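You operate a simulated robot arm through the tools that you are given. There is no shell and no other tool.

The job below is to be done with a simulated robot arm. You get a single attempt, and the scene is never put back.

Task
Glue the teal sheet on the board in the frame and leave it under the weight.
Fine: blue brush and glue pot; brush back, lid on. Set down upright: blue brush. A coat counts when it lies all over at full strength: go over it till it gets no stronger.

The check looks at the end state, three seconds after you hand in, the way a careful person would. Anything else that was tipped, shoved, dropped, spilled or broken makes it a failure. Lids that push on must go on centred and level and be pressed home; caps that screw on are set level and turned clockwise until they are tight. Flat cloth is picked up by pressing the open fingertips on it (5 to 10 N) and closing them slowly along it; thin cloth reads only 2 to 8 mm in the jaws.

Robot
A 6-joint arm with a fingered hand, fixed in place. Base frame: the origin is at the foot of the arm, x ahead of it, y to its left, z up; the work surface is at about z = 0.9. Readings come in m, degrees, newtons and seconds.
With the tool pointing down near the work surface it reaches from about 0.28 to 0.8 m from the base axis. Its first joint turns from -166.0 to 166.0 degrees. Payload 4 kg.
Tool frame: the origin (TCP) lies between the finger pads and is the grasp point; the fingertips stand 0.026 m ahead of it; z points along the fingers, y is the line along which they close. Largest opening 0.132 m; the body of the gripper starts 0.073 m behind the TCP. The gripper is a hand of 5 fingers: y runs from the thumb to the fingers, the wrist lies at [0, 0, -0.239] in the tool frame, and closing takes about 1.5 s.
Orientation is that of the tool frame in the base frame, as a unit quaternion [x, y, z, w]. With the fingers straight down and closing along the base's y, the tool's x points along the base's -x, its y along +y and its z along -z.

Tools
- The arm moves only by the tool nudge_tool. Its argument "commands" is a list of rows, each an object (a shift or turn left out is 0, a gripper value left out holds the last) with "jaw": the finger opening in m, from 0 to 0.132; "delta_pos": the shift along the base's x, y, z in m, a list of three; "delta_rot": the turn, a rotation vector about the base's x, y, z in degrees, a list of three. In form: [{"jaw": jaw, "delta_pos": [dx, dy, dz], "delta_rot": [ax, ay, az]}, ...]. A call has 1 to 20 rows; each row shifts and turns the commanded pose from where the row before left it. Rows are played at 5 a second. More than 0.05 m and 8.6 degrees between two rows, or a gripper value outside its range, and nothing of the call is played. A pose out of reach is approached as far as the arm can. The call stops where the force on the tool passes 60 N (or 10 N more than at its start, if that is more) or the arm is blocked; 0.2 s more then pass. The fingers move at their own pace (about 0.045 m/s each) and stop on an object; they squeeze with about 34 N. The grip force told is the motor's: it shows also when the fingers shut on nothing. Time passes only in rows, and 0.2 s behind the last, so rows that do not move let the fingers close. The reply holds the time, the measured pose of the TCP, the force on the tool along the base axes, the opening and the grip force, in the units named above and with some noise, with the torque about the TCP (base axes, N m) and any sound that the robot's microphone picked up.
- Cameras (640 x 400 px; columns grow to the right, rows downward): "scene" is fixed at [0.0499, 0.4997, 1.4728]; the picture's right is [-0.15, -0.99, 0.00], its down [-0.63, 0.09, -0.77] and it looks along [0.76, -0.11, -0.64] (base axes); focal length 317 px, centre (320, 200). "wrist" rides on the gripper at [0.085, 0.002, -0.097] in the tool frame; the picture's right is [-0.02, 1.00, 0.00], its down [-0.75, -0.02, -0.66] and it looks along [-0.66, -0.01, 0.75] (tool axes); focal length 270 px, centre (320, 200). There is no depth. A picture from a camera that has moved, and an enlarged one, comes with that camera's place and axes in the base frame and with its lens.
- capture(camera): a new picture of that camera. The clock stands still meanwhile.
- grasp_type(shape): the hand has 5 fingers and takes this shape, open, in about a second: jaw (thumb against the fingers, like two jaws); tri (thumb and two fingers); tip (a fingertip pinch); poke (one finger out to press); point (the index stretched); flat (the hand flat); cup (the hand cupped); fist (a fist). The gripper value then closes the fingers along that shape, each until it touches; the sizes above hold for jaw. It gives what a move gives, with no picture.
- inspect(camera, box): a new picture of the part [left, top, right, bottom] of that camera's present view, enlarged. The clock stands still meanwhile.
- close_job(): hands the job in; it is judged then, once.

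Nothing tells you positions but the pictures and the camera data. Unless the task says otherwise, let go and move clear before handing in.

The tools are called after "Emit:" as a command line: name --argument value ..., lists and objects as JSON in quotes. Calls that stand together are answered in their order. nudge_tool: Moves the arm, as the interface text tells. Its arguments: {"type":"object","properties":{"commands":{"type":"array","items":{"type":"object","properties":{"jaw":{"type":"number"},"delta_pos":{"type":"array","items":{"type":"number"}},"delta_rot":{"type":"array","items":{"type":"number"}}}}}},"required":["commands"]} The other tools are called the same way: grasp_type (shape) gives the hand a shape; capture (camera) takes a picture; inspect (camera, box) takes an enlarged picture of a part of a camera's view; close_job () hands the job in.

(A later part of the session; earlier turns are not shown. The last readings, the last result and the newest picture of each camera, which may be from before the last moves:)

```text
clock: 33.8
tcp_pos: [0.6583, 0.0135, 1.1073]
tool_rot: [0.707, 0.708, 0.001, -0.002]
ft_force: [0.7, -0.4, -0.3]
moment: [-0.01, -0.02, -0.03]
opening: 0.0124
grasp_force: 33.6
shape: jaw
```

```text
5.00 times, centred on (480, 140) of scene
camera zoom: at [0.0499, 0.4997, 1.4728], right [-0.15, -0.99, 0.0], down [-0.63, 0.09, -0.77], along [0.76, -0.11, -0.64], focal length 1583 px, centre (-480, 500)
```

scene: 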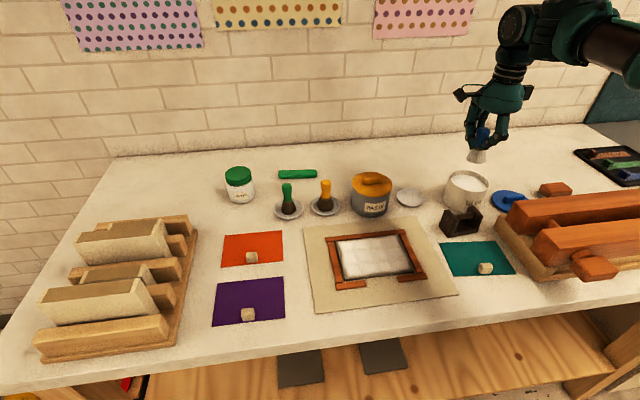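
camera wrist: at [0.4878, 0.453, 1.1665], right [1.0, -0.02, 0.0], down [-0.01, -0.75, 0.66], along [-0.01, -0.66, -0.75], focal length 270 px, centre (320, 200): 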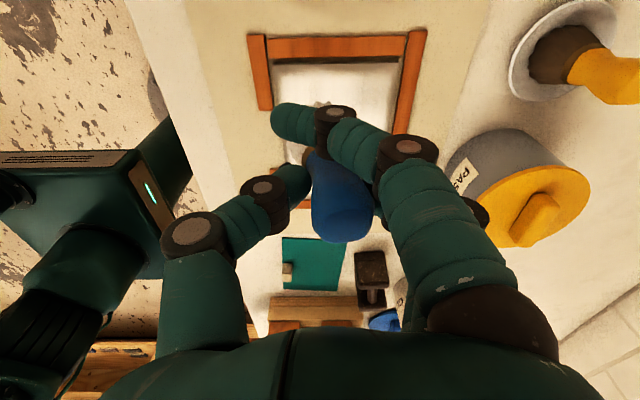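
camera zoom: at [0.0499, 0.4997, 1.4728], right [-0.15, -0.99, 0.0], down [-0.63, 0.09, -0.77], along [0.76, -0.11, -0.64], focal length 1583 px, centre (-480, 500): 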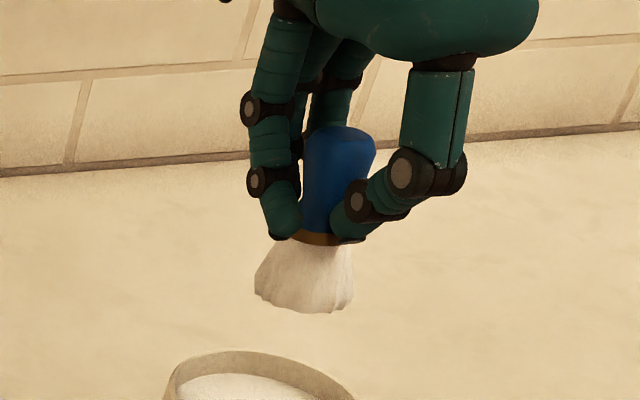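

The handle leans about 10–15° in the grip, with the bristle end toward −x. I'll turn the hand 12° to bring the brush upright while carrying it back, then lower gently onto the board.

Emit:
nudge_tool --commands '[{"delta_pos": [-0.0192, 0.037, 0]}, {"delta_pos": [-0.0192, 0.037, 0]}, {"delta_pos": [-0.0192, 0.037, 0], "delta_rot": [0, -4, 0]}, {"delta_pos": [-0.0192, 0.037, 0], "delta_rot": [0, -4, 0]}, {"delta_pos": [-0.0192, 0.037, 0], "delta_rot": [0, -4, 0]}, {"delta_pos": [-0.0192, 0.037, 0]}, {"delta_pos": [-0.0192, 0.037, 0]}, {"delta_pos": [-0.0192, 0.037, 0]}, {"delta_pos": [0, 0, -0.04]}, {"delta_pos": [0, 0, -0.04]}, {"delta_pos": [0, 0, -0.04]}, {}]'

Emit:
inspect --camera "scene" --box '[320, 190, 450, 284]'

Emit:
capture --camera "wrist"

```text
clock: 36.4
tcp_pos: [0.5064, 0.3114, 0.9857]
tool_rot: [0.704, 0.703, 0.075, 0.073]
ft_force: [0.3, -0.7, -0.5]
moment: [-0.03, 0.03, -0.01]
opening: 0.0125
grasp_force: 34.1
shape: jaw
```

```text
4.26 times, centred on (385, 237) of scene
camera zoom: at [0.0499, 0.4997, 1.4728], right [-0.15, -0.99, 0.0], down [-0.63, 0.09, -0.77], along [0.76, -0.11, -0.64], focal length 1347 px, centre (43, 43)
```

zoom: 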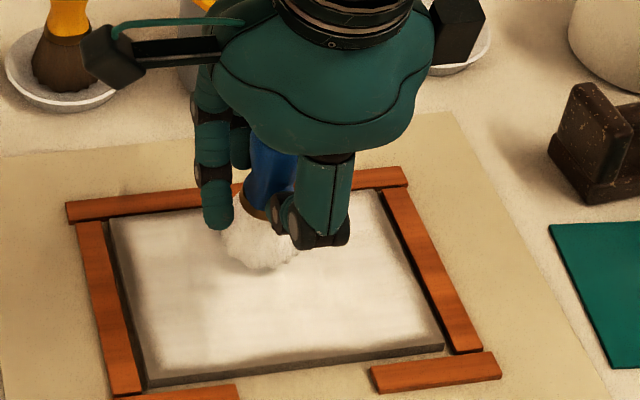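

```text
taken
camera wrist: at [0.4871, 0.3951, 1.0814], right [0.98, -0.02, 0.21], down [-0.15, -0.75, 0.64], along [0.14, -0.66, -0.74], focal length 270 px, centre (320, 200)
```

wrist: 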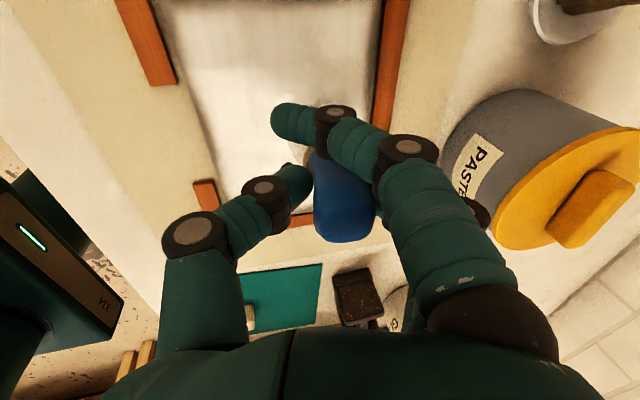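

The hand is tilted and the brush looks more upright over the board. I'll lower in small steps to find contact and read the torque.

Emit:
nudge_tool --commands '[{"delta_pos": [0, 0, -0.003]}, {"delta_pos": [0, 0, -0.002]}, {}]'

```text
clock: 37.2
tcp_pos: [0.5057, 0.3099, 0.9805]
tool_rot: [0.704, 0.703, 0.073, 0.073]
ft_force: [0.5, 0.4, -1.1]
moment: [0.01, -0.01, 0.03]
opening: 0.0121
grasp_force: 34.3
shape: jaw
```

Emit:
nudge_tool --commands '[{"delta_pos": [0, 0, -0.002]}, {"delta_pos": [0, 0, -0.001]}, {}]'

```text
clock: 38.0
tcp_pos: [0.5044, 0.3101, 0.977]
tool_rot: [0.704, 0.703, 0.074, 0.074]
ft_force: [-1.4, -0.8, 0.9]
moment: [0.0, 0.02, -0.01]
opening: 0.0124
grasp_force: 34.4
shape: jaw
```

Emit:
nudge_tool --commands '[{"delta_pos": [0, 0, -0.002]}, {"delta_pos": [0, 0, -0.001]}, {}]'

```text
clock: 38.8
tcp_pos: [0.5049, 0.3103, 0.9763]
tool_rot: [0.703, 0.703, 0.075, 0.073]
ft_force: [2.5, -0.1, 19.1]
moment: [-0.1, -0.07, 0.04]
opening: 0.0126
grasp_force: 33.9
shape: jaw
```

Contact is now nearly flat and central at TCP z 0.976. I'll sweep the full board in lanes with light pressure.

Emit:
nudge_tool --commands '[{"delta_pos": [0, -0.022, 0.001]}, {"delta_pos": [0, -0.022, 0]}, {"delta_pos": [0, -0.02, 0]}, {"delta_pos": [-0.023, 0, 0]}, {"delta_pos": [0, 0.0256, 0]}, {"delta_pos": [0, 0.0256, 0]}, {"delta_pos": [0, 0.0256, 0]}, {"delta_pos": [0, 0.0256, 0]}, {"delta_pos": [0, 0.0256, 0]}, {"delta_pos": [-0.022, 0, 0]}, {"delta_pos": [0, -0.0256, 0]}, {"delta_pos": [0, -0.0256, 0]}, {"delta_pos": [0, -0.0256, 0]}, {"delta_pos": [0, -0.0256, 0]}, {"delta_pos": [0, -0.0256, 0]}, {}]'

Emit:
inspect --camera "scene" --box '[320, 205, 450, 294]'

```text
clock: 42.2
tcp_pos: [0.4604, 0.2459, 0.9748]
tool_rot: [0.703, 0.703, 0.073, 0.073]
ft_force: [0.3, 2.7, 6.4]
moment: [0.08, 0.0, -0.01]
opening: 0.0119
grasp_force: 34.5
shape: jaw
```

```text
4.49 times, centred on (385, 250) of scene
camera zoom: at [0.0499, 0.4997, 1.4728], right [-0.15, -0.99, 0.0], down [-0.63, 0.09, -0.77], along [0.76, -0.11, -0.64], focal length 1423 px, centre (28, -22)
```

zoom: 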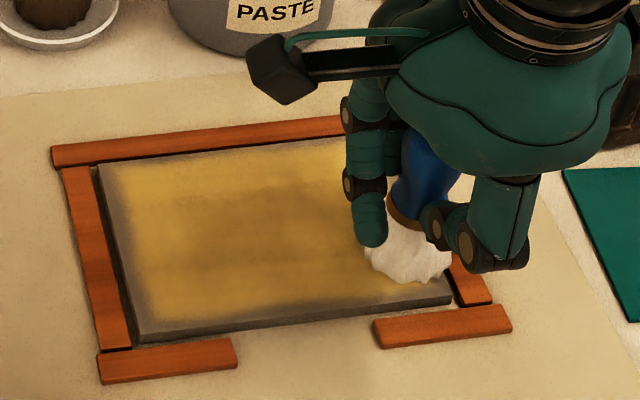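

The coat has turned from white to yellow all over, probably because it is ageing or setting, while the brush is still white. I'll finish the far lanes now and watch how the colour responds.

Emit:
nudge_tool --commands '[{"delta_pos": [0.04, 0, 0]}, {"delta_pos": [0.04, 0, 0]}, {"delta_pos": [0, 0.032, 0]}, {"delta_pos": [0, 0.032, 0]}, {"delta_pos": [0, 0.032, 0]}, {"delta_pos": [0, 0.032, 0]}, {"delta_pos": [-0.018, 0, 0]}, {"delta_pos": [0, -0.032, 0]}, {"delta_pos": [0, -0.032, 0]}, {"delta_pos": [0, -0.032, 0]}, {"delta_pos": [0, -0.032, 0]}, {}]'

Emit:
inspect --camera "scene" --box '[320, 205, 450, 294]'

Emit:
capture --camera "wrist"

```text
clock: 44.8
tcp_pos: [0.5219, 0.2463, 0.9754]
tool_rot: [0.703, 0.704, 0.075, 0.073]
ft_force: [0.9, 8.9, 24.9]
moment: [0.26, 0.15, -0.01]
opening: 0.0128
grasp_force: 34.9
shape: jaw
```

```text
4.49 times, centred on (385, 250) of scene
camera zoom: at [0.0499, 0.4997, 1.4728], right [-0.15, -0.99, 0.0], down [-0.63, 0.09, -0.77], along [0.76, -0.11, -0.64], focal length 1423 px, centre (28, -22)
```

zoom: 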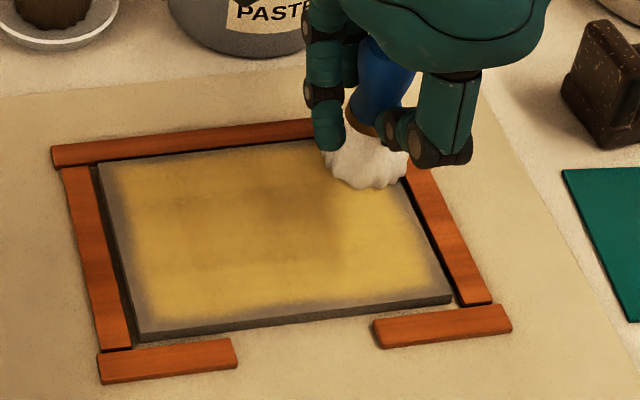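

```text
taken
camera wrist: at [0.5031, 0.3307, 1.0709], right [0.98, -0.02, 0.21], down [-0.15, -0.75, 0.64], along [0.14, -0.66, -0.74], focal length 270 px, centre (320, 200)
```

wrist: 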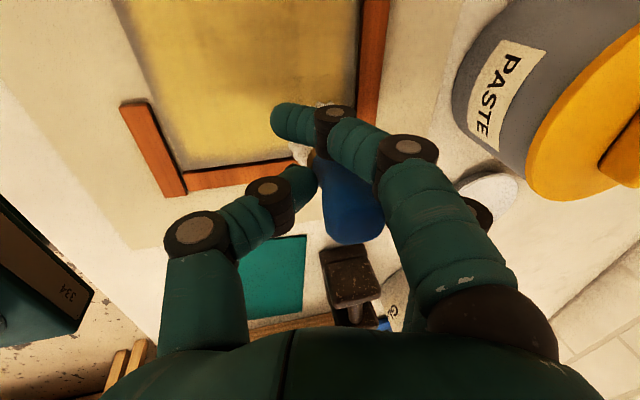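

I'll lift clear of the board to see the coat without the hand's shadow.

Emit:
nudge_tool --commands '[{"delta_pos": [0, 0, 0.03]}, {"delta_pos": [0.02, -0.02, 0.03]}, {"delta_pos": [0.02, -0.04, 0.02]}, {"delta_pos": [0.02, -0.04, 0.0]}, {}]'

Emit:
inspect --camera "scene" --box '[320, 225, 430, 294]'

Emit:
inspect --camera "scene" --box '[360, 90, 520, 190]'

Emit:
capture --camera "wrist"

Emit:
capture --camera "scene"

```text
clock: 46.0
tcp_pos: [0.5811, 0.1452, 1.0542]
tool_rot: [0.703, 0.704, 0.075, 0.073]
ft_force: [-0.1, 0.7, -0.8]
moment: [0.0, 0.04, -0.01]
opening: 0.0111
grasp_force: 33.4
shape: jaw
```

```text
5.80 times, centred on (375, 260) of scene
camera zoom: at [0.0499, 0.4997, 1.4728], right [-0.15, -0.99, 0.0], down [-0.63, 0.09, -0.77], along [0.76, -0.11, -0.64], focal length 1836 px, centre (1, -145)
```

zoom: 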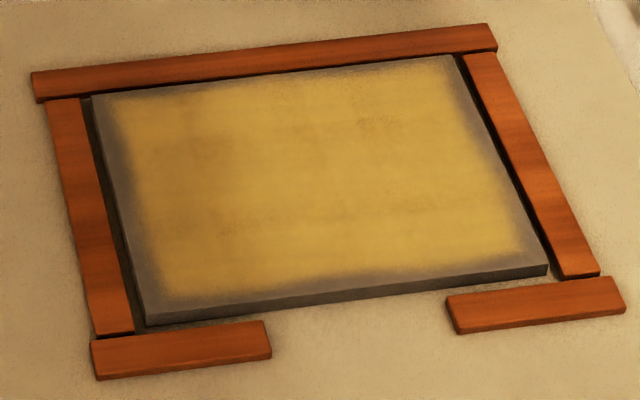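

```text
4.00 times, centred on (440, 140) of scene
camera zoom: at [0.0499, 0.4997, 1.4728], right [-0.15, -0.99, 0.0], down [-0.63, 0.09, -0.77], along [0.76, -0.11, -0.64], focal length 1267 px, centre (-160, 440)
```

zoom: 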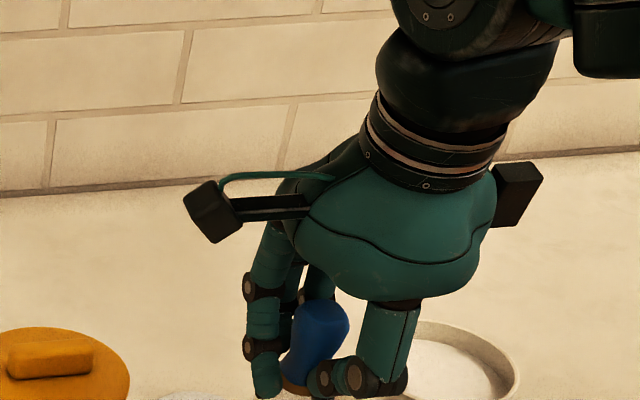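

```text
taken
camera wrist: at [0.5636, 0.2307, 1.151], right [0.98, -0.02, 0.21], down [-0.15, -0.75, 0.64], along [0.14, -0.66, -0.74], focal length 270 px, centre (320, 200)
```

wrist: 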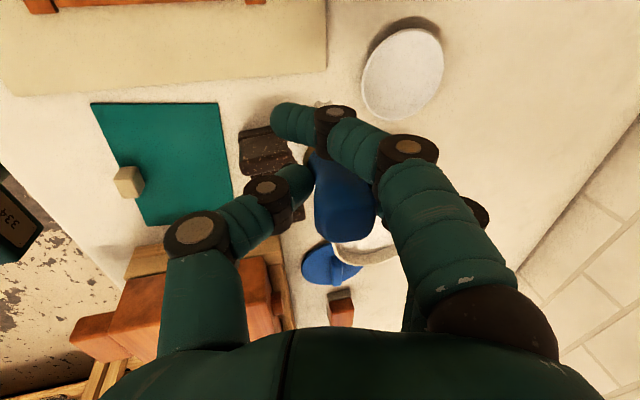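

```text
taken
```

scene: 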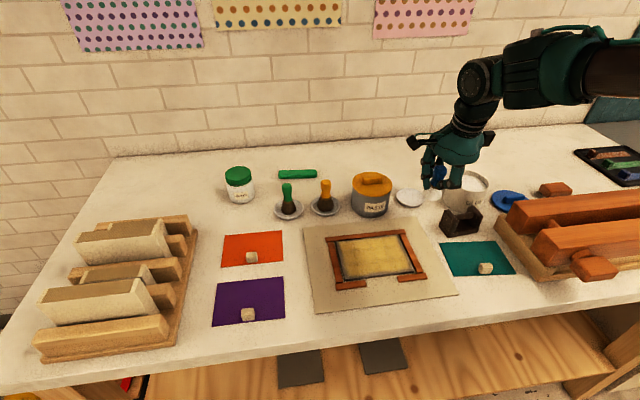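

The coat is evenly yellow now with grey margins, and I can't yet tell whether yellow means setting. I'll dip again and stroke a grey margin to see how fresh glue shows.

Emit:
nudge_tool --commands '[{"delta_pos": [0.0195, -0.033, 0.02]}, {"delta_pos": [0.0195, -0.033, 0.015]}, {"delta_pos": [0.0195, -0.033, 0]}, {"delta_pos": [0.0195, -0.033, -0.01]}, {"delta_pos": [0, 0, -0.04]}, {"delta_pos": [0, 0, -0.012]}, {"delta_pos": [0, 0, -0.003]}, {"delta_pos": [0, 0, -0.002]}, {}]'

Emit:
inspect --camera "scene" --box '[420, 140, 520, 210]'

Emit:
inspect --camera "scene" --box '[320, 225, 430, 294]'

```text
clock: 48.0
tcp_pos: [0.6592, 0.0146, 1.0249]
tool_rot: [0.703, 0.703, 0.075, 0.074]
ft_force: [-2.4, -1.3, 17.6]
moment: [-0.04, 0.26, 0.02]
opening: 0.0112
grasp_force: 34.1
shape: jaw
```

```text
5.71 times, centred on (470, 175) of scene
camera zoom: at [0.0499, 0.4997, 1.4728], right [-0.15, -0.99, 0.0], down [-0.63, 0.09, -0.77], along [0.76, -0.11, -0.64], focal length 1809 px, centre (-537, 343)
```

zoom: 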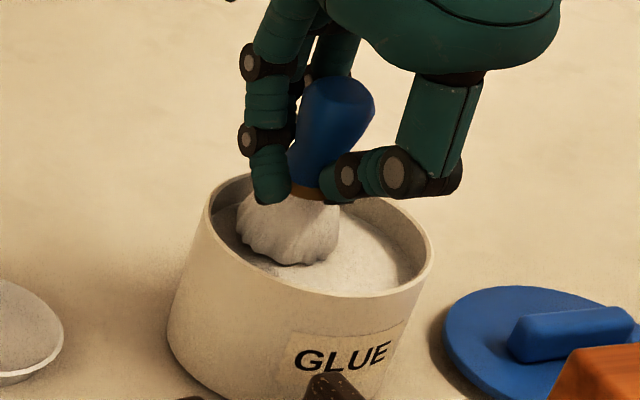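

```text
5.80 times, centred on (375, 260) of scene
camera zoom: at [0.0499, 0.4997, 1.4728], right [-0.15, -0.99, 0.0], down [-0.63, 0.09, -0.77], along [0.76, -0.11, -0.64], focal length 1836 px, centre (1, -145)
```

zoom: 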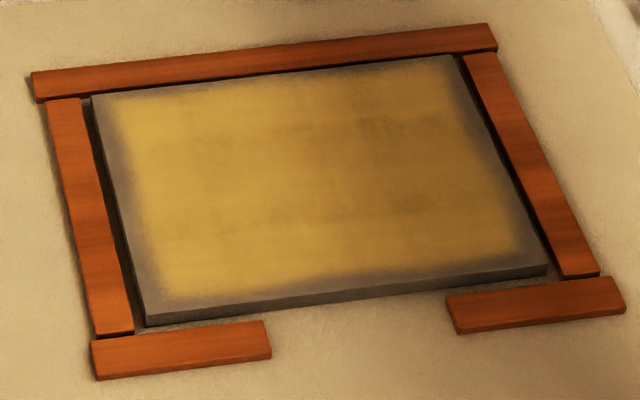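

The brush is loaded again. I'll go straight to the board's right edge, make one stroke, and look.

Emit:
nudge_tool --commands '[{"delta_pos": [0, 0, 0.04]}, {"delta_pos": [-0.0197, 0.0385, 0.01]}, {"delta_pos": [-0.0197, 0.0385, 0]}, {"delta_pos": [-0.0197, 0.0385, 0]}, {"delta_pos": [-0.0197, 0.0385, 0]}, {"delta_pos": [-0.0197, 0.0385, 0]}, {"delta_pos": [-0.0197, 0.0365, 0]}, {"delta_pos": [0, 0, -0.045]}, {"delta_pos": [0, 0, -0.045]}, {"delta_pos": [0, 0, -0.009]}, {"delta_pos": [-0.025, 0, 0]}, {"delta_pos": [-0.025, 0, 0]}, {"delta_pos": [-0.028, 0, 0]}, {}]'

Emit:
inspect --camera "scene" --box '[320, 205, 450, 294]'

Emit:
capture --camera "wrist"

```text
clock: 51.0
tcp_pos: [0.4632, 0.2437, 0.9738]
tool_rot: [0.704, 0.703, 0.074, 0.073]
ft_force: [10.5, 0.7, 25.2]
moment: [0.04, -0.5, 0.02]
opening: 0.0127
grasp_force: 33.7
shape: jaw
```

```text
4.49 times, centred on (385, 250) of scene
camera zoom: at [0.0499, 0.4997, 1.4728], right [-0.15, -0.99, 0.0], down [-0.63, 0.09, -0.77], along [0.76, -0.11, -0.64], focal length 1423 px, centre (28, -22)
```

zoom: 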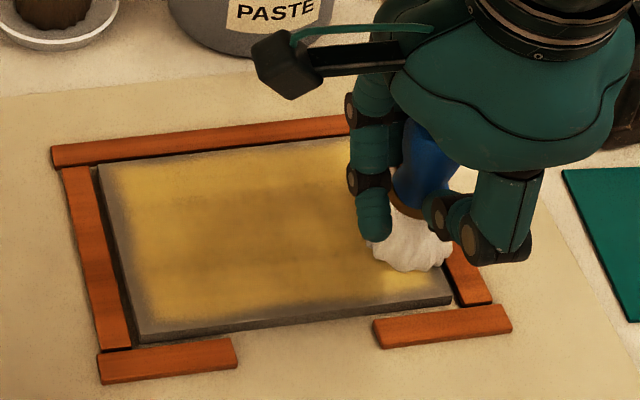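

```text
taken
camera wrist: at [0.4452, 0.3273, 1.0707], right [0.98, -0.02, 0.21], down [-0.15, -0.75, 0.64], along [0.14, -0.66, -0.74], focal length 270 px, centre (320, 200)
```

wrist: 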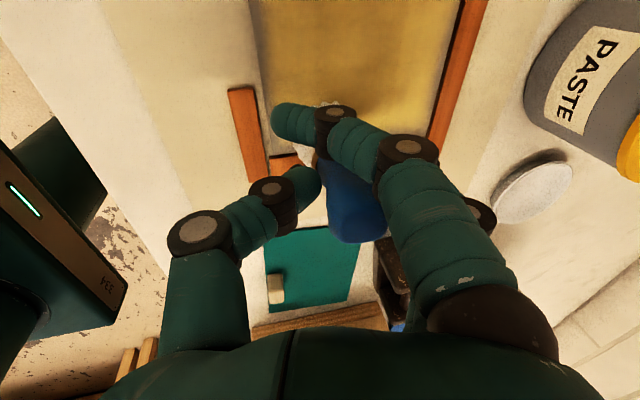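

Fresh strokes also come out yellow but brighter, so the colour seems to be a state of the whole coat. I'll run the full set of lanes with the loaded brush, including strokes along the left and right edges.

Emit:
nudge_tool --commands '[{"delta_pos": [-0.004, 0.003, 0.001]}, {"delta_pos": [0, 0.031, 0]}, {"delta_pos": [0, 0.031, 0]}, {"delta_pos": [0, 0.031, 0]}, {"delta_pos": [0, 0.031, 0]}, {"delta_pos": [0.027, 0, 0]}, {"delta_pos": [0.027, 0, 0]}, {"delta_pos": [0.027, 0, 0]}, {"delta_pos": [0, -0.031, 0]}, {"delta_pos": [0, -0.031, 0]}, {"delta_pos": [0, -0.031, 0]}, {"delta_pos": [0, -0.031, 0]}, {"delta_pos": [0, 0, 0.03]}, {"delta_pos": [0.02, -0.03, 0.03]}, {"delta_pos": [0.02, -0.04, 0.01]}, {}]'

Emit:
inspect --camera "scene" --box '[320, 225, 430, 294]'

Emit:
inspect --camera "scene" --box '[340, 100, 540, 225]'

```text
clock: 54.4
tcp_pos: [0.581, 0.1759, 1.0447]
tool_rot: [0.703, 0.703, 0.074, 0.072]
ft_force: [0.3, -0.6, -0.2]
moment: [-0.03, 0.01, 0.02]
opening: 0.0107
grasp_force: 33.6
shape: jaw
```

```text
5.80 times, centred on (375, 260) of scene
camera zoom: at [0.0499, 0.4997, 1.4728], right [-0.15, -0.99, 0.0], down [-0.63, 0.09, -0.77], along [0.76, -0.11, -0.64], focal length 1836 px, centre (1, -145)
```

zoom: 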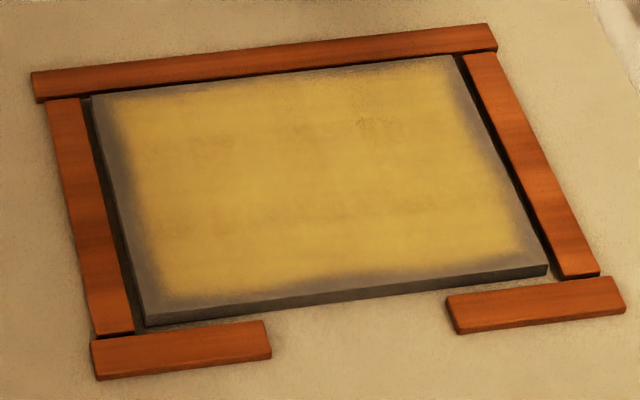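

```text
3.20 times, centred on (440, 162) of scene
camera zoom: at [0.0499, 0.4997, 1.4728], right [-0.15, -0.99, 0.0], down [-0.63, 0.09, -0.77], along [0.76, -0.11, -0.64], focal length 1013 px, centre (-64, 320)
```

zoom: 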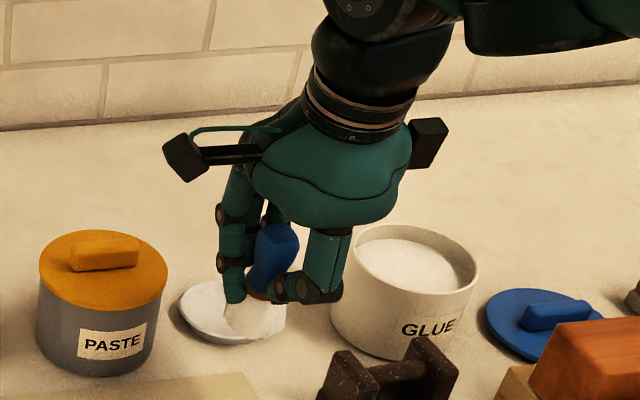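

The coated area is an even yellow and matches the sheet's 14 × 10 cm footprint in the board's middle, so the coat looks complete. I'll take the brush back to its dish now.

Emit:
nudge_tool --commands '[{"delta_pos": [0, 0, 0.025]}, {"delta_pos": [0.0355, -0.0085, 0]}, {"delta_pos": [0.0355, -0.0085, 0]}, {"delta_pos": [0.0355, -0.0085, 0]}, {"delta_pos": [0, 0, -0.045]}, {"delta_pos": [0, 0, -0.035]}, {"delta_pos": [0, 0, -0.013]}, {}]'

Emit:
inspect --camera "scene" --box '[360, 130, 480, 220]'

Emit:
capture --camera "wrist"

Emit:
inspect --camera "scene" --box '[320, 225, 430, 294]'

```text
clock: 56.2
tcp_pos: [0.6874, 0.1498, 0.9769]
tool_rot: [0.703, 0.703, 0.074, 0.073]
ft_force: [-0.4, 0.4, -0.6]
moment: [0.01, 0.0, -0.02]
opening: 0.0107
grasp_force: 34.3
shape: jaw
```

```text
4.44 times, centred on (420, 175) of scene
camera zoom: at [0.0499, 0.4997, 1.4728], right [-0.15, -0.99, 0.0], down [-0.63, 0.09, -0.77], along [0.76, -0.11, -0.64], focal length 1407 px, centre (-124, 311)
```

zoom: 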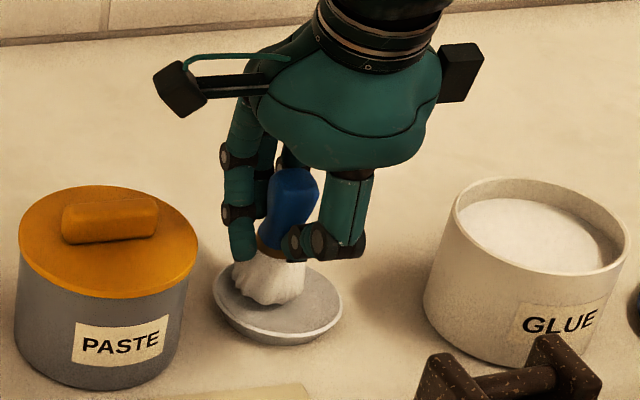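

```text
taken
camera wrist: at [0.6693, 0.2353, 1.0727], right [0.98, -0.02, 0.21], down [-0.15, -0.75, 0.64], along [0.14, -0.66, -0.74], focal length 270 px, centre (320, 200)
```

wrist: 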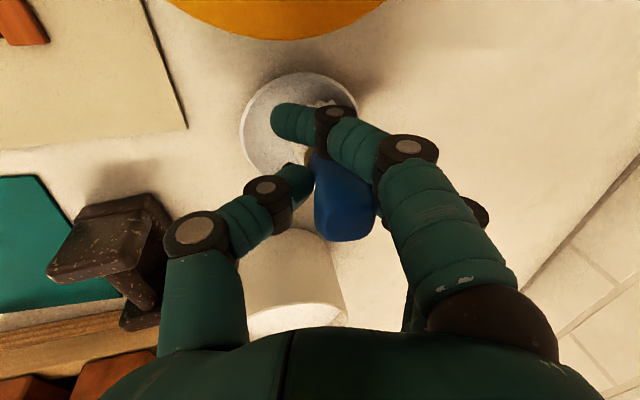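

```text
5.80 times, centred on (375, 260) of scene
camera zoom: at [0.0499, 0.4997, 1.4728], right [-0.15, -0.99, 0.0], down [-0.63, 0.09, -0.77], along [0.76, -0.11, -0.64], focal length 1836 px, centre (1, -145)
```

zoom: 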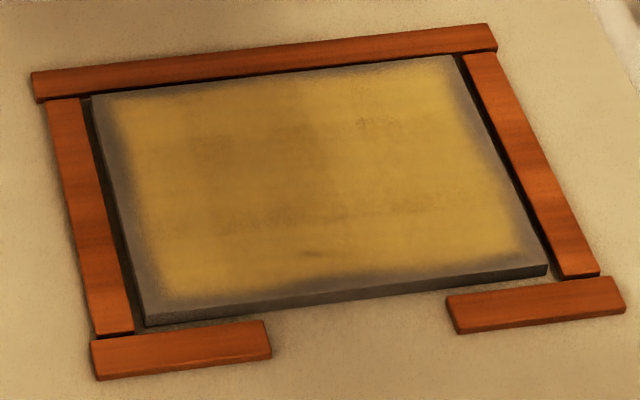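

The brush is just above its dish, about 4 mm off to the left. I'll correct that and lower until it stands.

Emit:
nudge_tool --commands '[{"delta_pos": [-0.003, -0.004, -0.004]}, {"delta_pos": [0, 0, -0.003]}, {"delta_pos": [0, 0, -0.002]}, {}]'

Emit:
inspect --camera "scene" --box '[360, 130, 480, 220]'

```text
clock: 57.2
tcp_pos: [0.6839, 0.1472, 0.9733]
tool_rot: [0.703, 0.703, 0.078, 0.075]
ft_force: [-9.7, 14.2, 53.8]
moment: [0.13, -1.32, 0.3]
opening: 0.0141
grasp_force: 34.1
shape: jaw
```

```text
4.44 times, centred on (420, 175) of scene
camera zoom: at [0.0499, 0.4997, 1.4728], right [-0.15, -0.99, 0.0], down [-0.63, 0.09, -0.77], along [0.76, -0.11, -0.64], focal length 1407 px, centre (-124, 311)
```

zoom: 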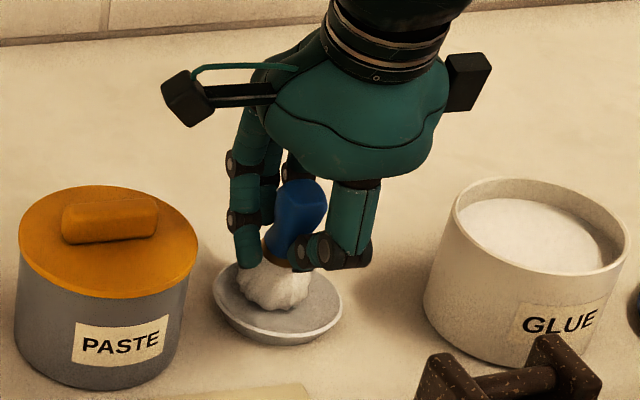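

The bristles caught the dish's far rim because the brush is still leaning a little forward. I'll lift, take back half the tilt, recentre and try again.

Emit:
nudge_tool --commands '[{"delta_pos": [0, 0, 0.012]}, {"delta_pos": [-0.002, 0.003, 0.004], "delta_rot": [0, 6, 0]}, {}]'

Emit:
inspect --camera "scene" --box '[360, 130, 480, 220]'

Emit:
inspect --camera "wrist" --box '[220, 60, 420, 240]'

```text
clock: 58.0
tcp_pos: [0.682, 0.1488, 0.9825]
tool_rot: [0.707, 0.706, 0.036, 0.035]
ft_force: [0.4, -0.3, -0.9]
moment: [0.0, -0.01, 0.01]
opening: 0.0116
grasp_force: 33.9
shape: jaw
```

```text
4.44 times, centred on (420, 175) of scene
camera zoom: at [0.0499, 0.4997, 1.4728], right [-0.15, -0.99, 0.0], down [-0.63, 0.09, -0.77], along [0.76, -0.11, -0.64], focal length 1407 px, centre (-124, 311)
```

zoom: 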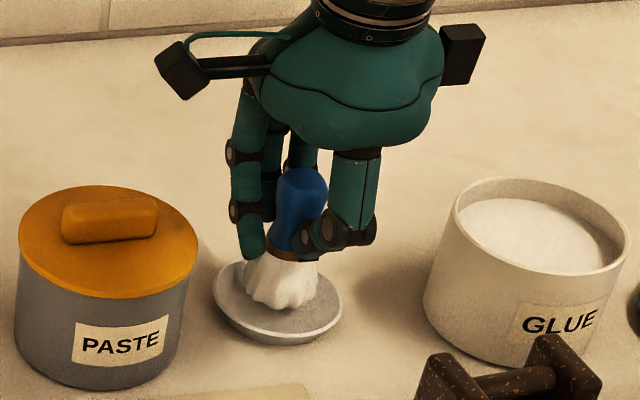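

```text
2.22 times, centred on (320, 150) of wrist
camera zoom: at [0.6741, 0.2334, 1.0802], right [0.99, -0.02, 0.1], down [-0.08, -0.75, 0.65], along [0.06, -0.66, -0.75], focal length 601 px, centre (320, 311)
```

zoom: 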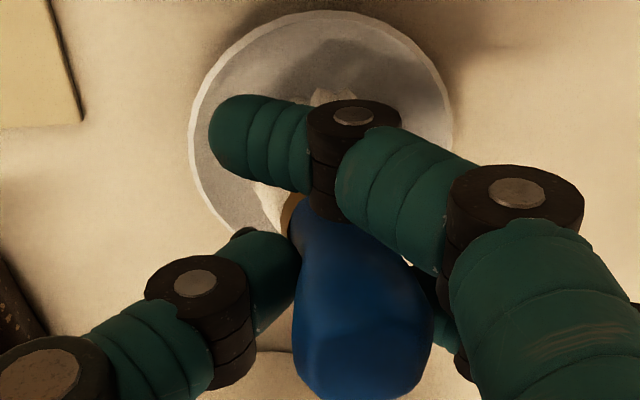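

The brush now looks upright and centred over the dish. I'll lower it in small steps.

Emit:
nudge_tool --commands '[{"delta_pos": [0.001, 0.0005, -0.008]}, {"delta_pos": [0, 0, -0.003]}, {"delta_pos": [0, 0, -0.002]}, {}]'

Emit:
inspect --camera "scene" --box '[360, 130, 480, 220]'

```text
clock: 59.0
tcp_pos: [0.6845, 0.1491, 0.9724]
tool_rot: [0.706, 0.706, 0.038, 0.036]
ft_force: [-0.3, 0.3, -0.2]
moment: [0.0, -0.01, -0.02]
opening: 0.0118
grasp_force: 33.8
shape: jaw
```

```text
4.44 times, centred on (420, 175) of scene
camera zoom: at [0.0499, 0.4997, 1.4728], right [-0.15, -0.99, 0.0], down [-0.63, 0.09, -0.77], along [0.76, -0.11, -0.64], focal length 1407 px, centre (-124, 311)
```

zoom: 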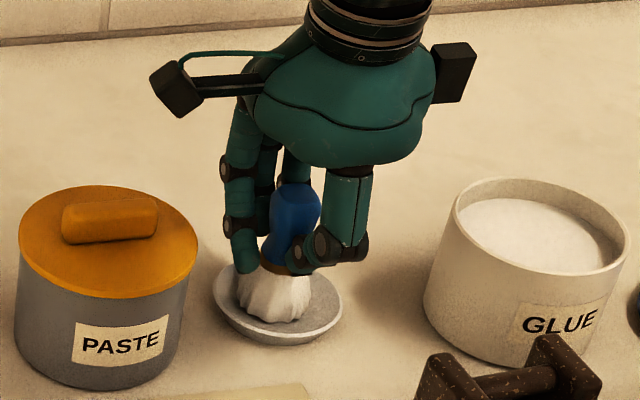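

Emit:
nudge_tool --commands '[{"delta_pos": [0, 0, -0.003]}, {"delta_pos": [0, 0, -0.002]}, {}]'

```text
clock: 59.8
tcp_pos: [0.6832, 0.15, 0.9686]
tool_rot: [0.706, 0.706, 0.04, 0.037]
ft_force: [-0.2, -0.3, 34.6]
moment: [-0.02, -0.36, 0.04]
opening: 0.0122
grasp_force: 33.9
shape: jaw
```

The brush is standing in the dish. I'll ease off the pressure, open the hand, and rise clear.

Emit:
nudge_tool --commands '[{"delta_pos": [0, 0, 0.002]}, {"jaw": 0.02}, {"jaw": 0.035}, {"jaw": 0.05}, {"jaw": 0.06}, {}]'

Emit:
inspect --camera "scene" --box '[360, 130, 480, 220]'

Emit:
inspect --camera "wrist" --box '[220, 60, 420, 240]'

```text
clock: 61.2
tcp_pos: [0.683, 0.1502, 0.9675]
tool_rot: [0.707, 0.706, 0.037, 0.035]
ft_force: [-0.1, 0.2, 0.1]
moment: [-0.05, 0.0, 0.02]
opening: 0.0591
grasp_force: 0.0
shape: jaw
```

```text
4.44 times, centred on (420, 175) of scene
camera zoom: at [0.0499, 0.4997, 1.4728], right [-0.15, -0.99, 0.0], down [-0.63, 0.09, -0.77], along [0.76, -0.11, -0.64], focal length 1407 px, centre (-124, 311)
```

zoom: 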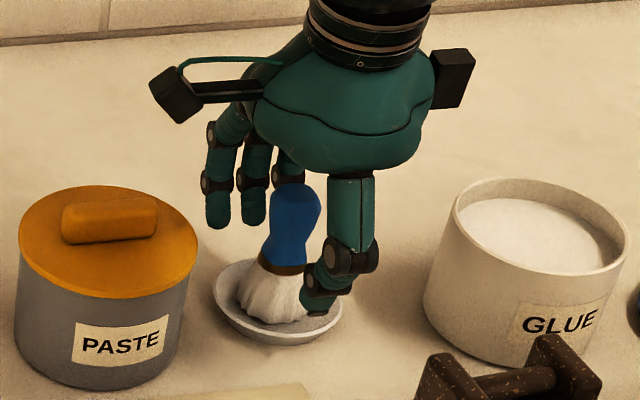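

```text
2.22 times, centred on (320, 150) of wrist
camera zoom: at [0.6746, 0.2345, 1.0651], right [0.99, -0.02, 0.1], down [-0.08, -0.75, 0.65], along [0.06, -0.66, -0.75], focal length 601 px, centre (320, 311)
```

zoom: 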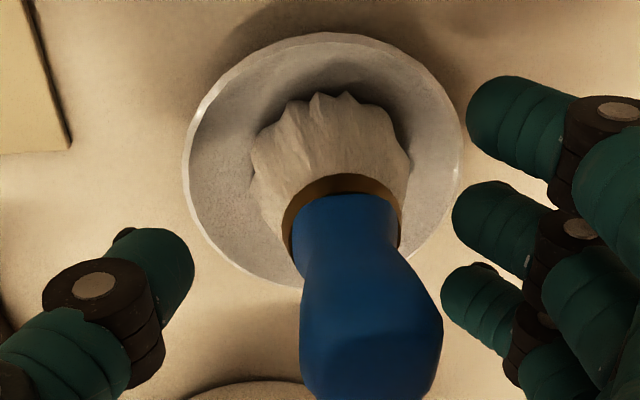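

The brush stands upright in its dish. Next I'll rise, level the hand, and go over the teal sheet's knob at about (0.433, 0.075).

Emit:
nudge_tool --commands '[{"delta_pos": [0, 0, 0.045]}, {"delta_pos": [0, 0, 0.05]}, {"delta_pos": [-0.03, -0.005, 0.03], "delta_rot": [0, 6, 0]}, {"delta_pos": [-0.045, -0.01, 0], "delta_rot": [0, 0, -6]}, {"delta_pos": [-0.045, -0.01, 0]}, {"delta_pos": [-0.045, -0.01, -0.01]}, {"delta_pos": [-0.045, -0.02, -0.01]}, {"delta_pos": [-0.04, -0.02, -0.02]}, {}]'

Emit:
capture --camera "wrist"

Emit:
inspect --camera "scene" --box '[320, 160, 540, 298]'

```text
refused: row 7 steps farther than a row can; nothing moved
```

```text
taken
camera wrist: at [0.6746, 0.2345, 1.0651], right [0.99, -0.02, 0.1], down [-0.08, -0.75, 0.65], along [0.06, -0.66, -0.75], focal length 270 px, centre (320, 200)
```

wrist: 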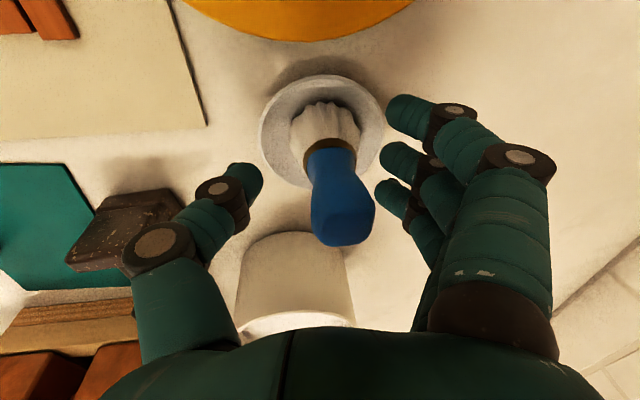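

```text
2.90 times, centred on (430, 229) of scene
camera zoom: at [0.0499, 0.4997, 1.4728], right [-0.15, -0.99, 0.0], down [-0.63, 0.09, -0.77], along [0.76, -0.11, -0.64], focal length 918 px, centre (1, 116)
```

zoom: 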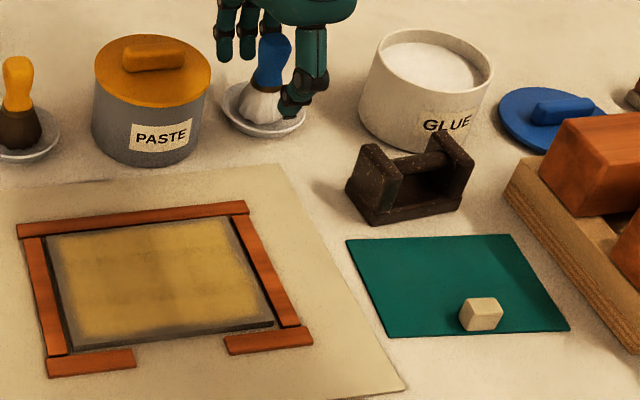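

That call had a row slightly too long, so nothing moved. I'll resend it with shorter rows.

Emit:
nudge_tool --commands '[{"delta_pos": [0, 0, 0.045]}, {"delta_pos": [0, 0, 0.048]}, {"delta_pos": [-0.03, -0.005, 0.03], "delta_rot": [0, 6, 0]}, {"delta_pos": [-0.045, -0.01, 0], "delta_rot": [0, 0, -6]}, {"delta_pos": [-0.045, -0.01, 0]}, {"delta_pos": [-0.045, -0.015, 0]}, {"delta_pos": [-0.045, -0.017, 0]}, {"delta_pos": [-0.04, -0.018, -0.02]}, {}]'

Emit:
capture --camera "wrist"

Emit:
inspect --camera "scene" --box '[320, 160, 540, 298]'

```text
clock: 63.2
tcp_pos: [0.4341, 0.0749, 1.0749]
tool_rot: [0.743, 0.669, 0.0, -0.002]
ft_force: [-0.4, 0.5, 0.8]
moment: [0.02, -0.02, 0.01]
opening: 0.0595
grasp_force: 0.1
shape: jaw
```

```text
taken
camera wrist: at [0.4435, 0.1589, 1.1708], right [0.99, -0.12, 0.0], down [-0.09, -0.75, 0.66], along [-0.08, -0.65, -0.75], focal length 270 px, centre (320, 200)
```

wrist: 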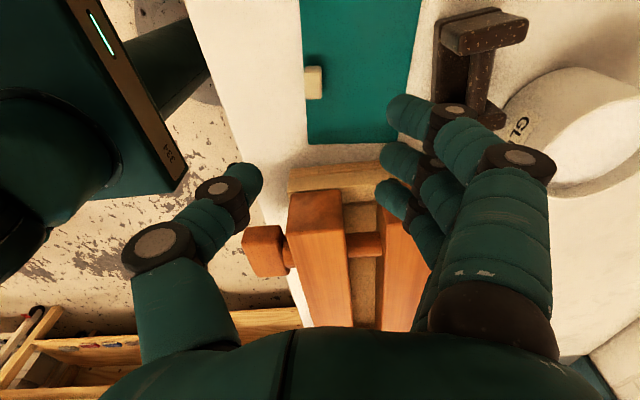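

```text
2.90 times, centred on (430, 229) of scene
camera zoom: at [0.0499, 0.4997, 1.4728], right [-0.15, -0.99, 0.0], down [-0.63, 0.09, -0.77], along [0.76, -0.11, -0.64], focal length 918 px, centre (1, 116)
```

zoom: 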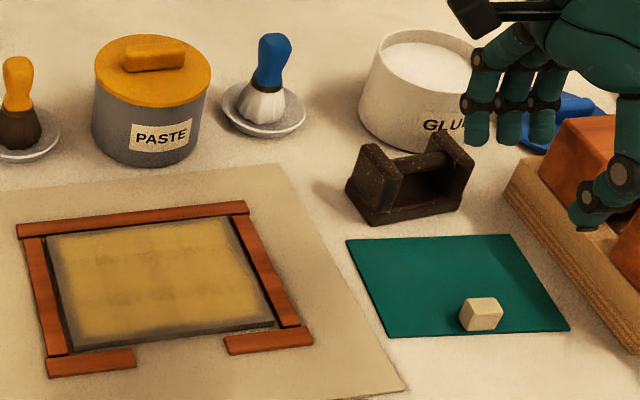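

The knob is about 17 mm wide at roughly (0.430, 0.076), flush with the sheet's near edge. I'll centre over it and come down most of the way.

Emit:
nudge_tool --commands '[{"delta_pos": [-0.004, 0.0012, -0.04]}, {"delta_pos": [0, 0, -0.045]}, {"delta_pos": [0, 0, -0.035]}, {"delta_pos": [0, 0, -0.012]}, {}]'

Emit:
capture --camera "wrist"

Emit:
inspect --camera "scene" --box '[400, 180, 560, 300]'

```text
clock: 64.4
tcp_pos: [0.4296, 0.0774, 0.9398]
tool_rot: [0.743, 0.67, 0.0, -0.001]
ft_force: [0.1, -0.4, -0.1]
moment: [0.01, -0.04, -0.02]
opening: 0.0593
grasp_force: 0.1
shape: jaw
```

```text
taken
camera wrist: at [0.4399, 0.1608, 1.0374], right [0.99, -0.12, 0.0], down [-0.09, -0.75, 0.66], along [-0.08, -0.65, -0.75], focal length 270 px, centre (320, 200)
```

wrist: 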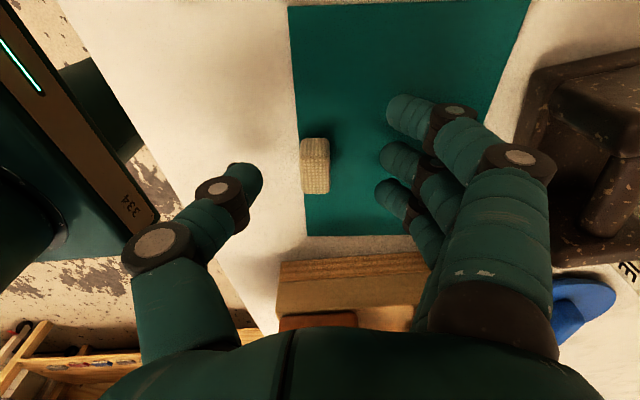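

```text
3.33 times, centred on (480, 240) of scene
camera zoom: at [0.0499, 0.4997, 1.4728], right [-0.15, -0.99, 0.0], down [-0.63, 0.09, -0.77], along [0.76, -0.11, -0.64], focal length 1056 px, centre (-213, 67)
```

zoom: 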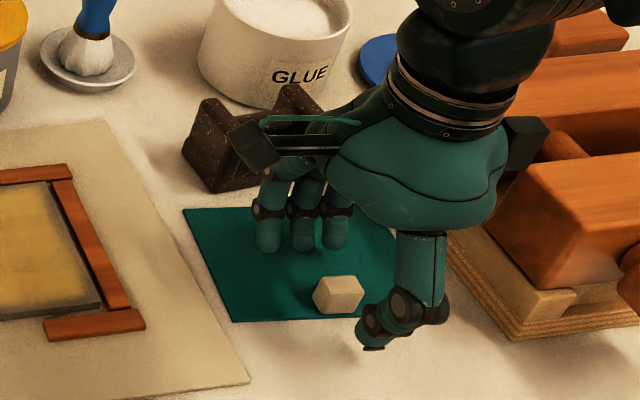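

The thumb and fingers straddle the knob with a couple of millimetres to correct. I'll lower the last bit and close.

Emit:
nudge_tool --commands '[{"delta_pos": [-0.002, -0.001, -0.006]}, {"jaw": 0.04}, {"jaw": 0.025}, {"jaw": 0.012}, {"jaw": 0.005}, {}, {}, {}]'

Emit:
capture --camera "wrist"

Emit:
inspect --camera "scene" --box '[400, 180, 560, 300]'

```text
clock: 66.2
tcp_pos: [0.427, 0.0767, 0.9336]
tool_rot: [0.743, 0.669, 0.0, -0.001]
ft_force: [-1.4, -0.5, 2.1]
moment: [0.0, -0.15, -0.02]
opening: 0.0027
grasp_force: 34.4
shape: jaw
```

```text
taken
camera wrist: at [0.4378, 0.1596, 1.0314], right [0.99, -0.12, 0.0], down [-0.09, -0.75, 0.66], along [-0.08, -0.65, -0.75], focal length 270 px, centre (320, 200)
```

wrist: 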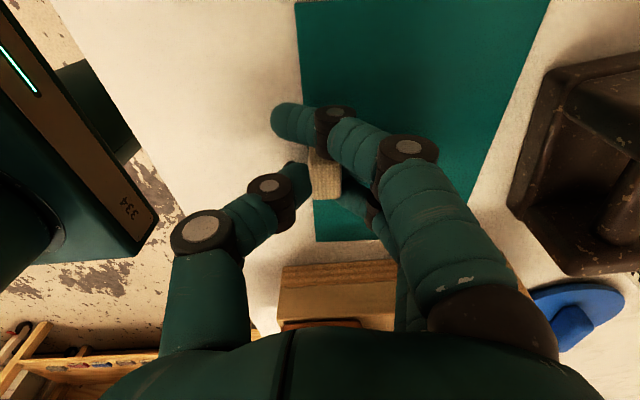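

```text
3.33 times, centred on (480, 240) of scene
camera zoom: at [0.0499, 0.4997, 1.4728], right [-0.15, -0.99, 0.0], down [-0.63, 0.09, -0.77], along [0.76, -0.11, -0.64], focal length 1056 px, centre (-213, 67)
```

zoom: 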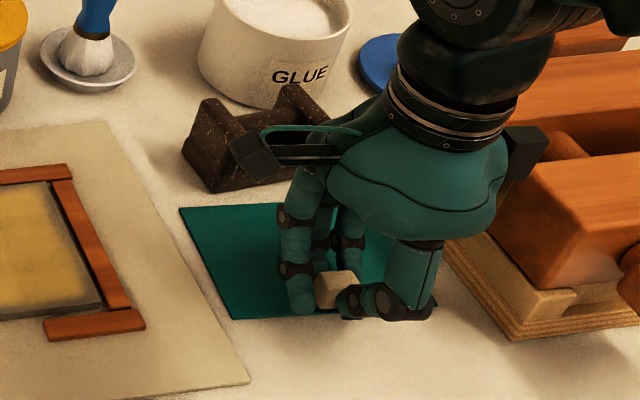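

The hand has closed on the knob with full grip force. I'll lift a little and check that the sheet comes along level.

Emit:
nudge_tool --commands '[{"delta_pos": [0, 0, 0.01]}, {"delta_pos": [0, 0, 0.02]}, {}]'

Emit:
capture --camera "wrist"

Emit:
inspect --camera "scene" --box '[400, 180, 560, 300]'

```text
clock: 67.0
tcp_pos: [0.4278, 0.0756, 0.9631]
tool_rot: [0.743, 0.669, -0.001, -0.001]
ft_force: [-0.2, 0.6, 0.0]
moment: [-0.05, -0.06, -0.02]
opening: 0.0014
grasp_force: 34.1
shape: jaw
```

```text
taken
camera wrist: at [0.4378, 0.159, 1.0615], right [0.99, -0.12, 0.0], down [-0.09, -0.75, 0.66], along [-0.08, -0.65, -0.75], focal length 270 px, centre (320, 200)
```

wrist: 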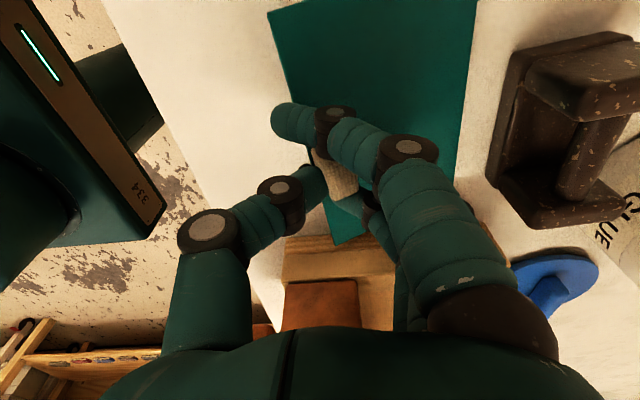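

```text
3.33 times, centred on (480, 240) of scene
camera zoom: at [0.0499, 0.4997, 1.4728], right [-0.15, -0.99, 0.0], down [-0.63, 0.09, -0.77], along [0.76, -0.11, -0.64], focal length 1056 px, centre (-213, 67)
```

zoom: 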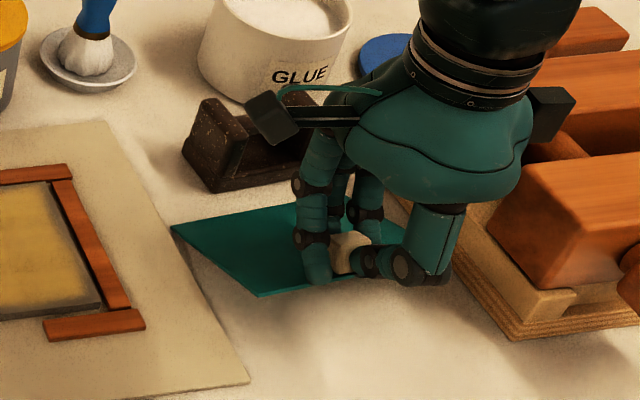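

The sheet has lifted, but it seems to have twisted in the grip. I'll zoom in before going on.

Emit:
inspect --camera "scene" --box '[440, 210, 520, 270]'

Emit:
inspect --camera "wrist" --box '[260, 90, 420, 250]'

```text
6.67 times, centred on (480, 240) of scene
camera zoom: at [0.0499, 0.4997, 1.4728], right [-0.15, -0.99, 0.0], down [-0.63, 0.09, -0.77], along [0.76, -0.11, -0.64], focal length 2111 px, centre (-747, -67)
```

zoom: 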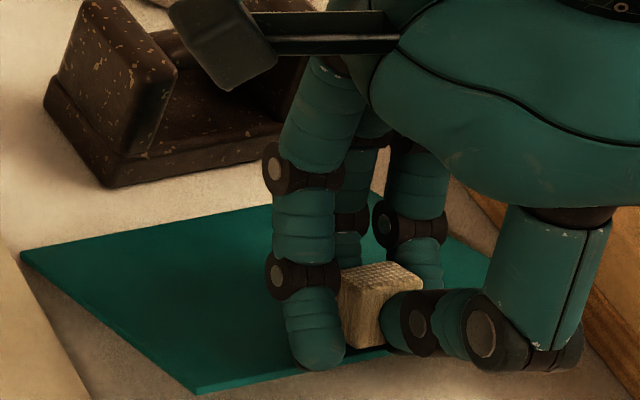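

```text
2.50 times, centred on (340, 170) of wrist
camera zoom: at [0.4378, 0.159, 1.0615], right [0.99, -0.12, 0.0], down [-0.09, -0.75, 0.66], along [-0.08, -0.65, -0.75], focal length 676 px, centre (270, 275)
```

zoom: 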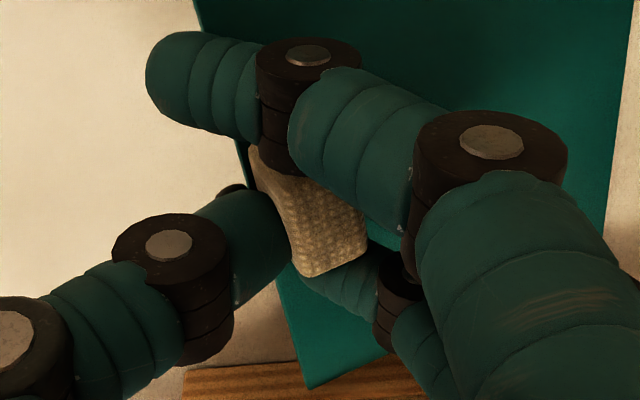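

The sheet pivoted in the grip: its far edge is still near the table and it has turned about 11°. I'll set it back down, release, and try a better grasp.

Emit:
nudge_tool --commands '[{"delta_pos": [0, 0, -0.015]}, {"delta_pos": [0, 0, -0.013]}, {"jaw": 0.02}, {"jaw": 0.04}, {"jaw": 0.06}, {}, {"delta_pos": [0, 0, 0.03]}, {"delta_pos": [0, 0, 0.03]}, {}]'

Emit:
capture --camera "wrist"

Emit:
inspect --camera "scene" --box '[400, 180, 560, 300]'

```text
clock: 69.0
tcp_pos: [0.4277, 0.0751, 0.9959]
tool_rot: [0.743, 0.669, 0.0, -0.001]
ft_force: [0.7, 0.1, 0.1]
moment: [0.02, -0.02, -0.02]
opening: 0.0592
grasp_force: 0.0
shape: jaw
```

```text
taken
camera wrist: at [0.4377, 0.1598, 1.0937], right [0.99, -0.12, 0.0], down [-0.09, -0.75, 0.66], along [-0.08, -0.65, -0.75], focal length 270 px, centre (320, 200)
```

wrist: 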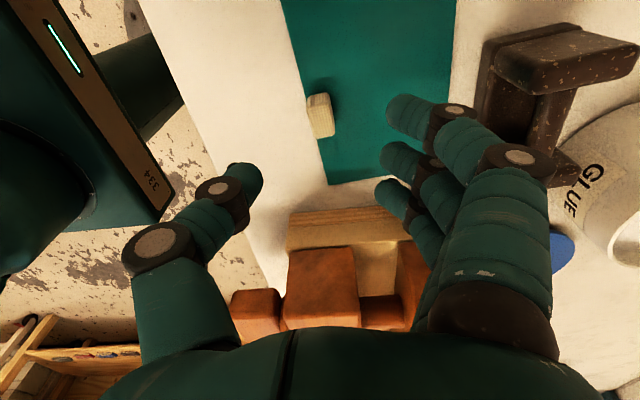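

```text
3.33 times, centred on (480, 240) of scene
camera zoom: at [0.0499, 0.4997, 1.4728], right [-0.15, -0.99, 0.0], down [-0.63, 0.09, -0.77], along [0.76, -0.11, -0.64], focal length 1056 px, centre (-213, 67)
```

zoom: 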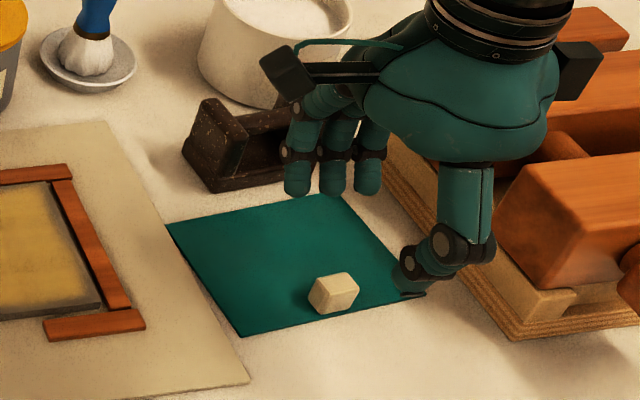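

The sheet is flat again, now turned about +5.5°, with its knob near (0.430, 0.079). I'll try the three-finger shape for a steadier hold on the small knob.

Emit:
grasp_type --shape "tri"

Emit:
capture --camera "wrist"

Emit:
inspect --camera "scene" --box '[400, 140, 560, 260]'

```text
clock: 69.9
tcp_pos: [0.4271, 0.0754, 0.9971]
tool_rot: [0.744, 0.669, 0.0, -0.001]
ft_force: [-0.3, 0.4, 0.5]
moment: [0.0, 0.02, 0.03]
opening: 0.1319
grasp_force: 0.0
shape: tri
```

```text
taken
camera wrist: at [0.4378, 0.1598, 1.0936], right [0.99, -0.12, 0.0], down [-0.09, -0.75, 0.66], along [-0.08, -0.65, -0.75], focal length 270 px, centre (320, 200)
```

wrist: 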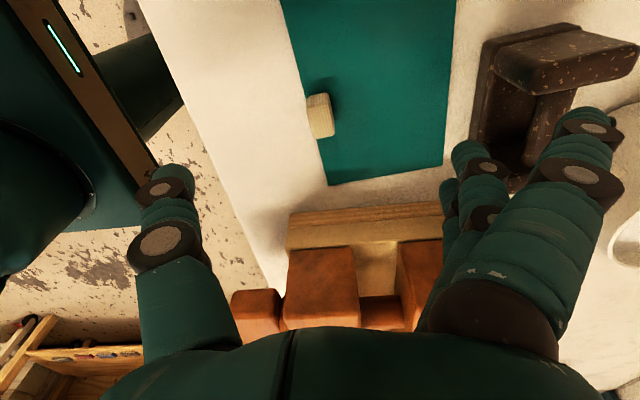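

```text
3.33 times, centred on (480, 200) of scene
camera zoom: at [0.0499, 0.4997, 1.4728], right [-0.15, -0.99, 0.0], down [-0.63, 0.09, -0.77], along [0.76, -0.11, -0.64], focal length 1056 px, centre (-213, 200)
```

zoom: 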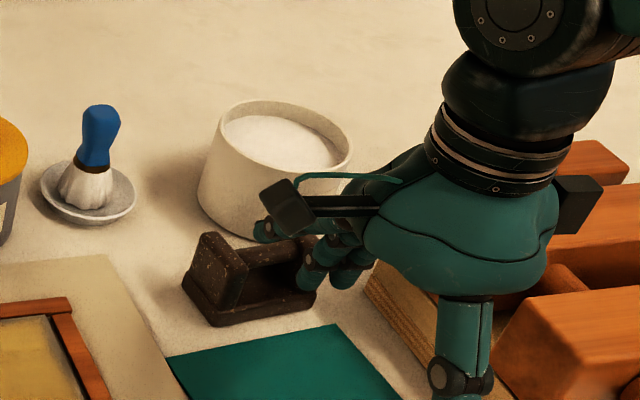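

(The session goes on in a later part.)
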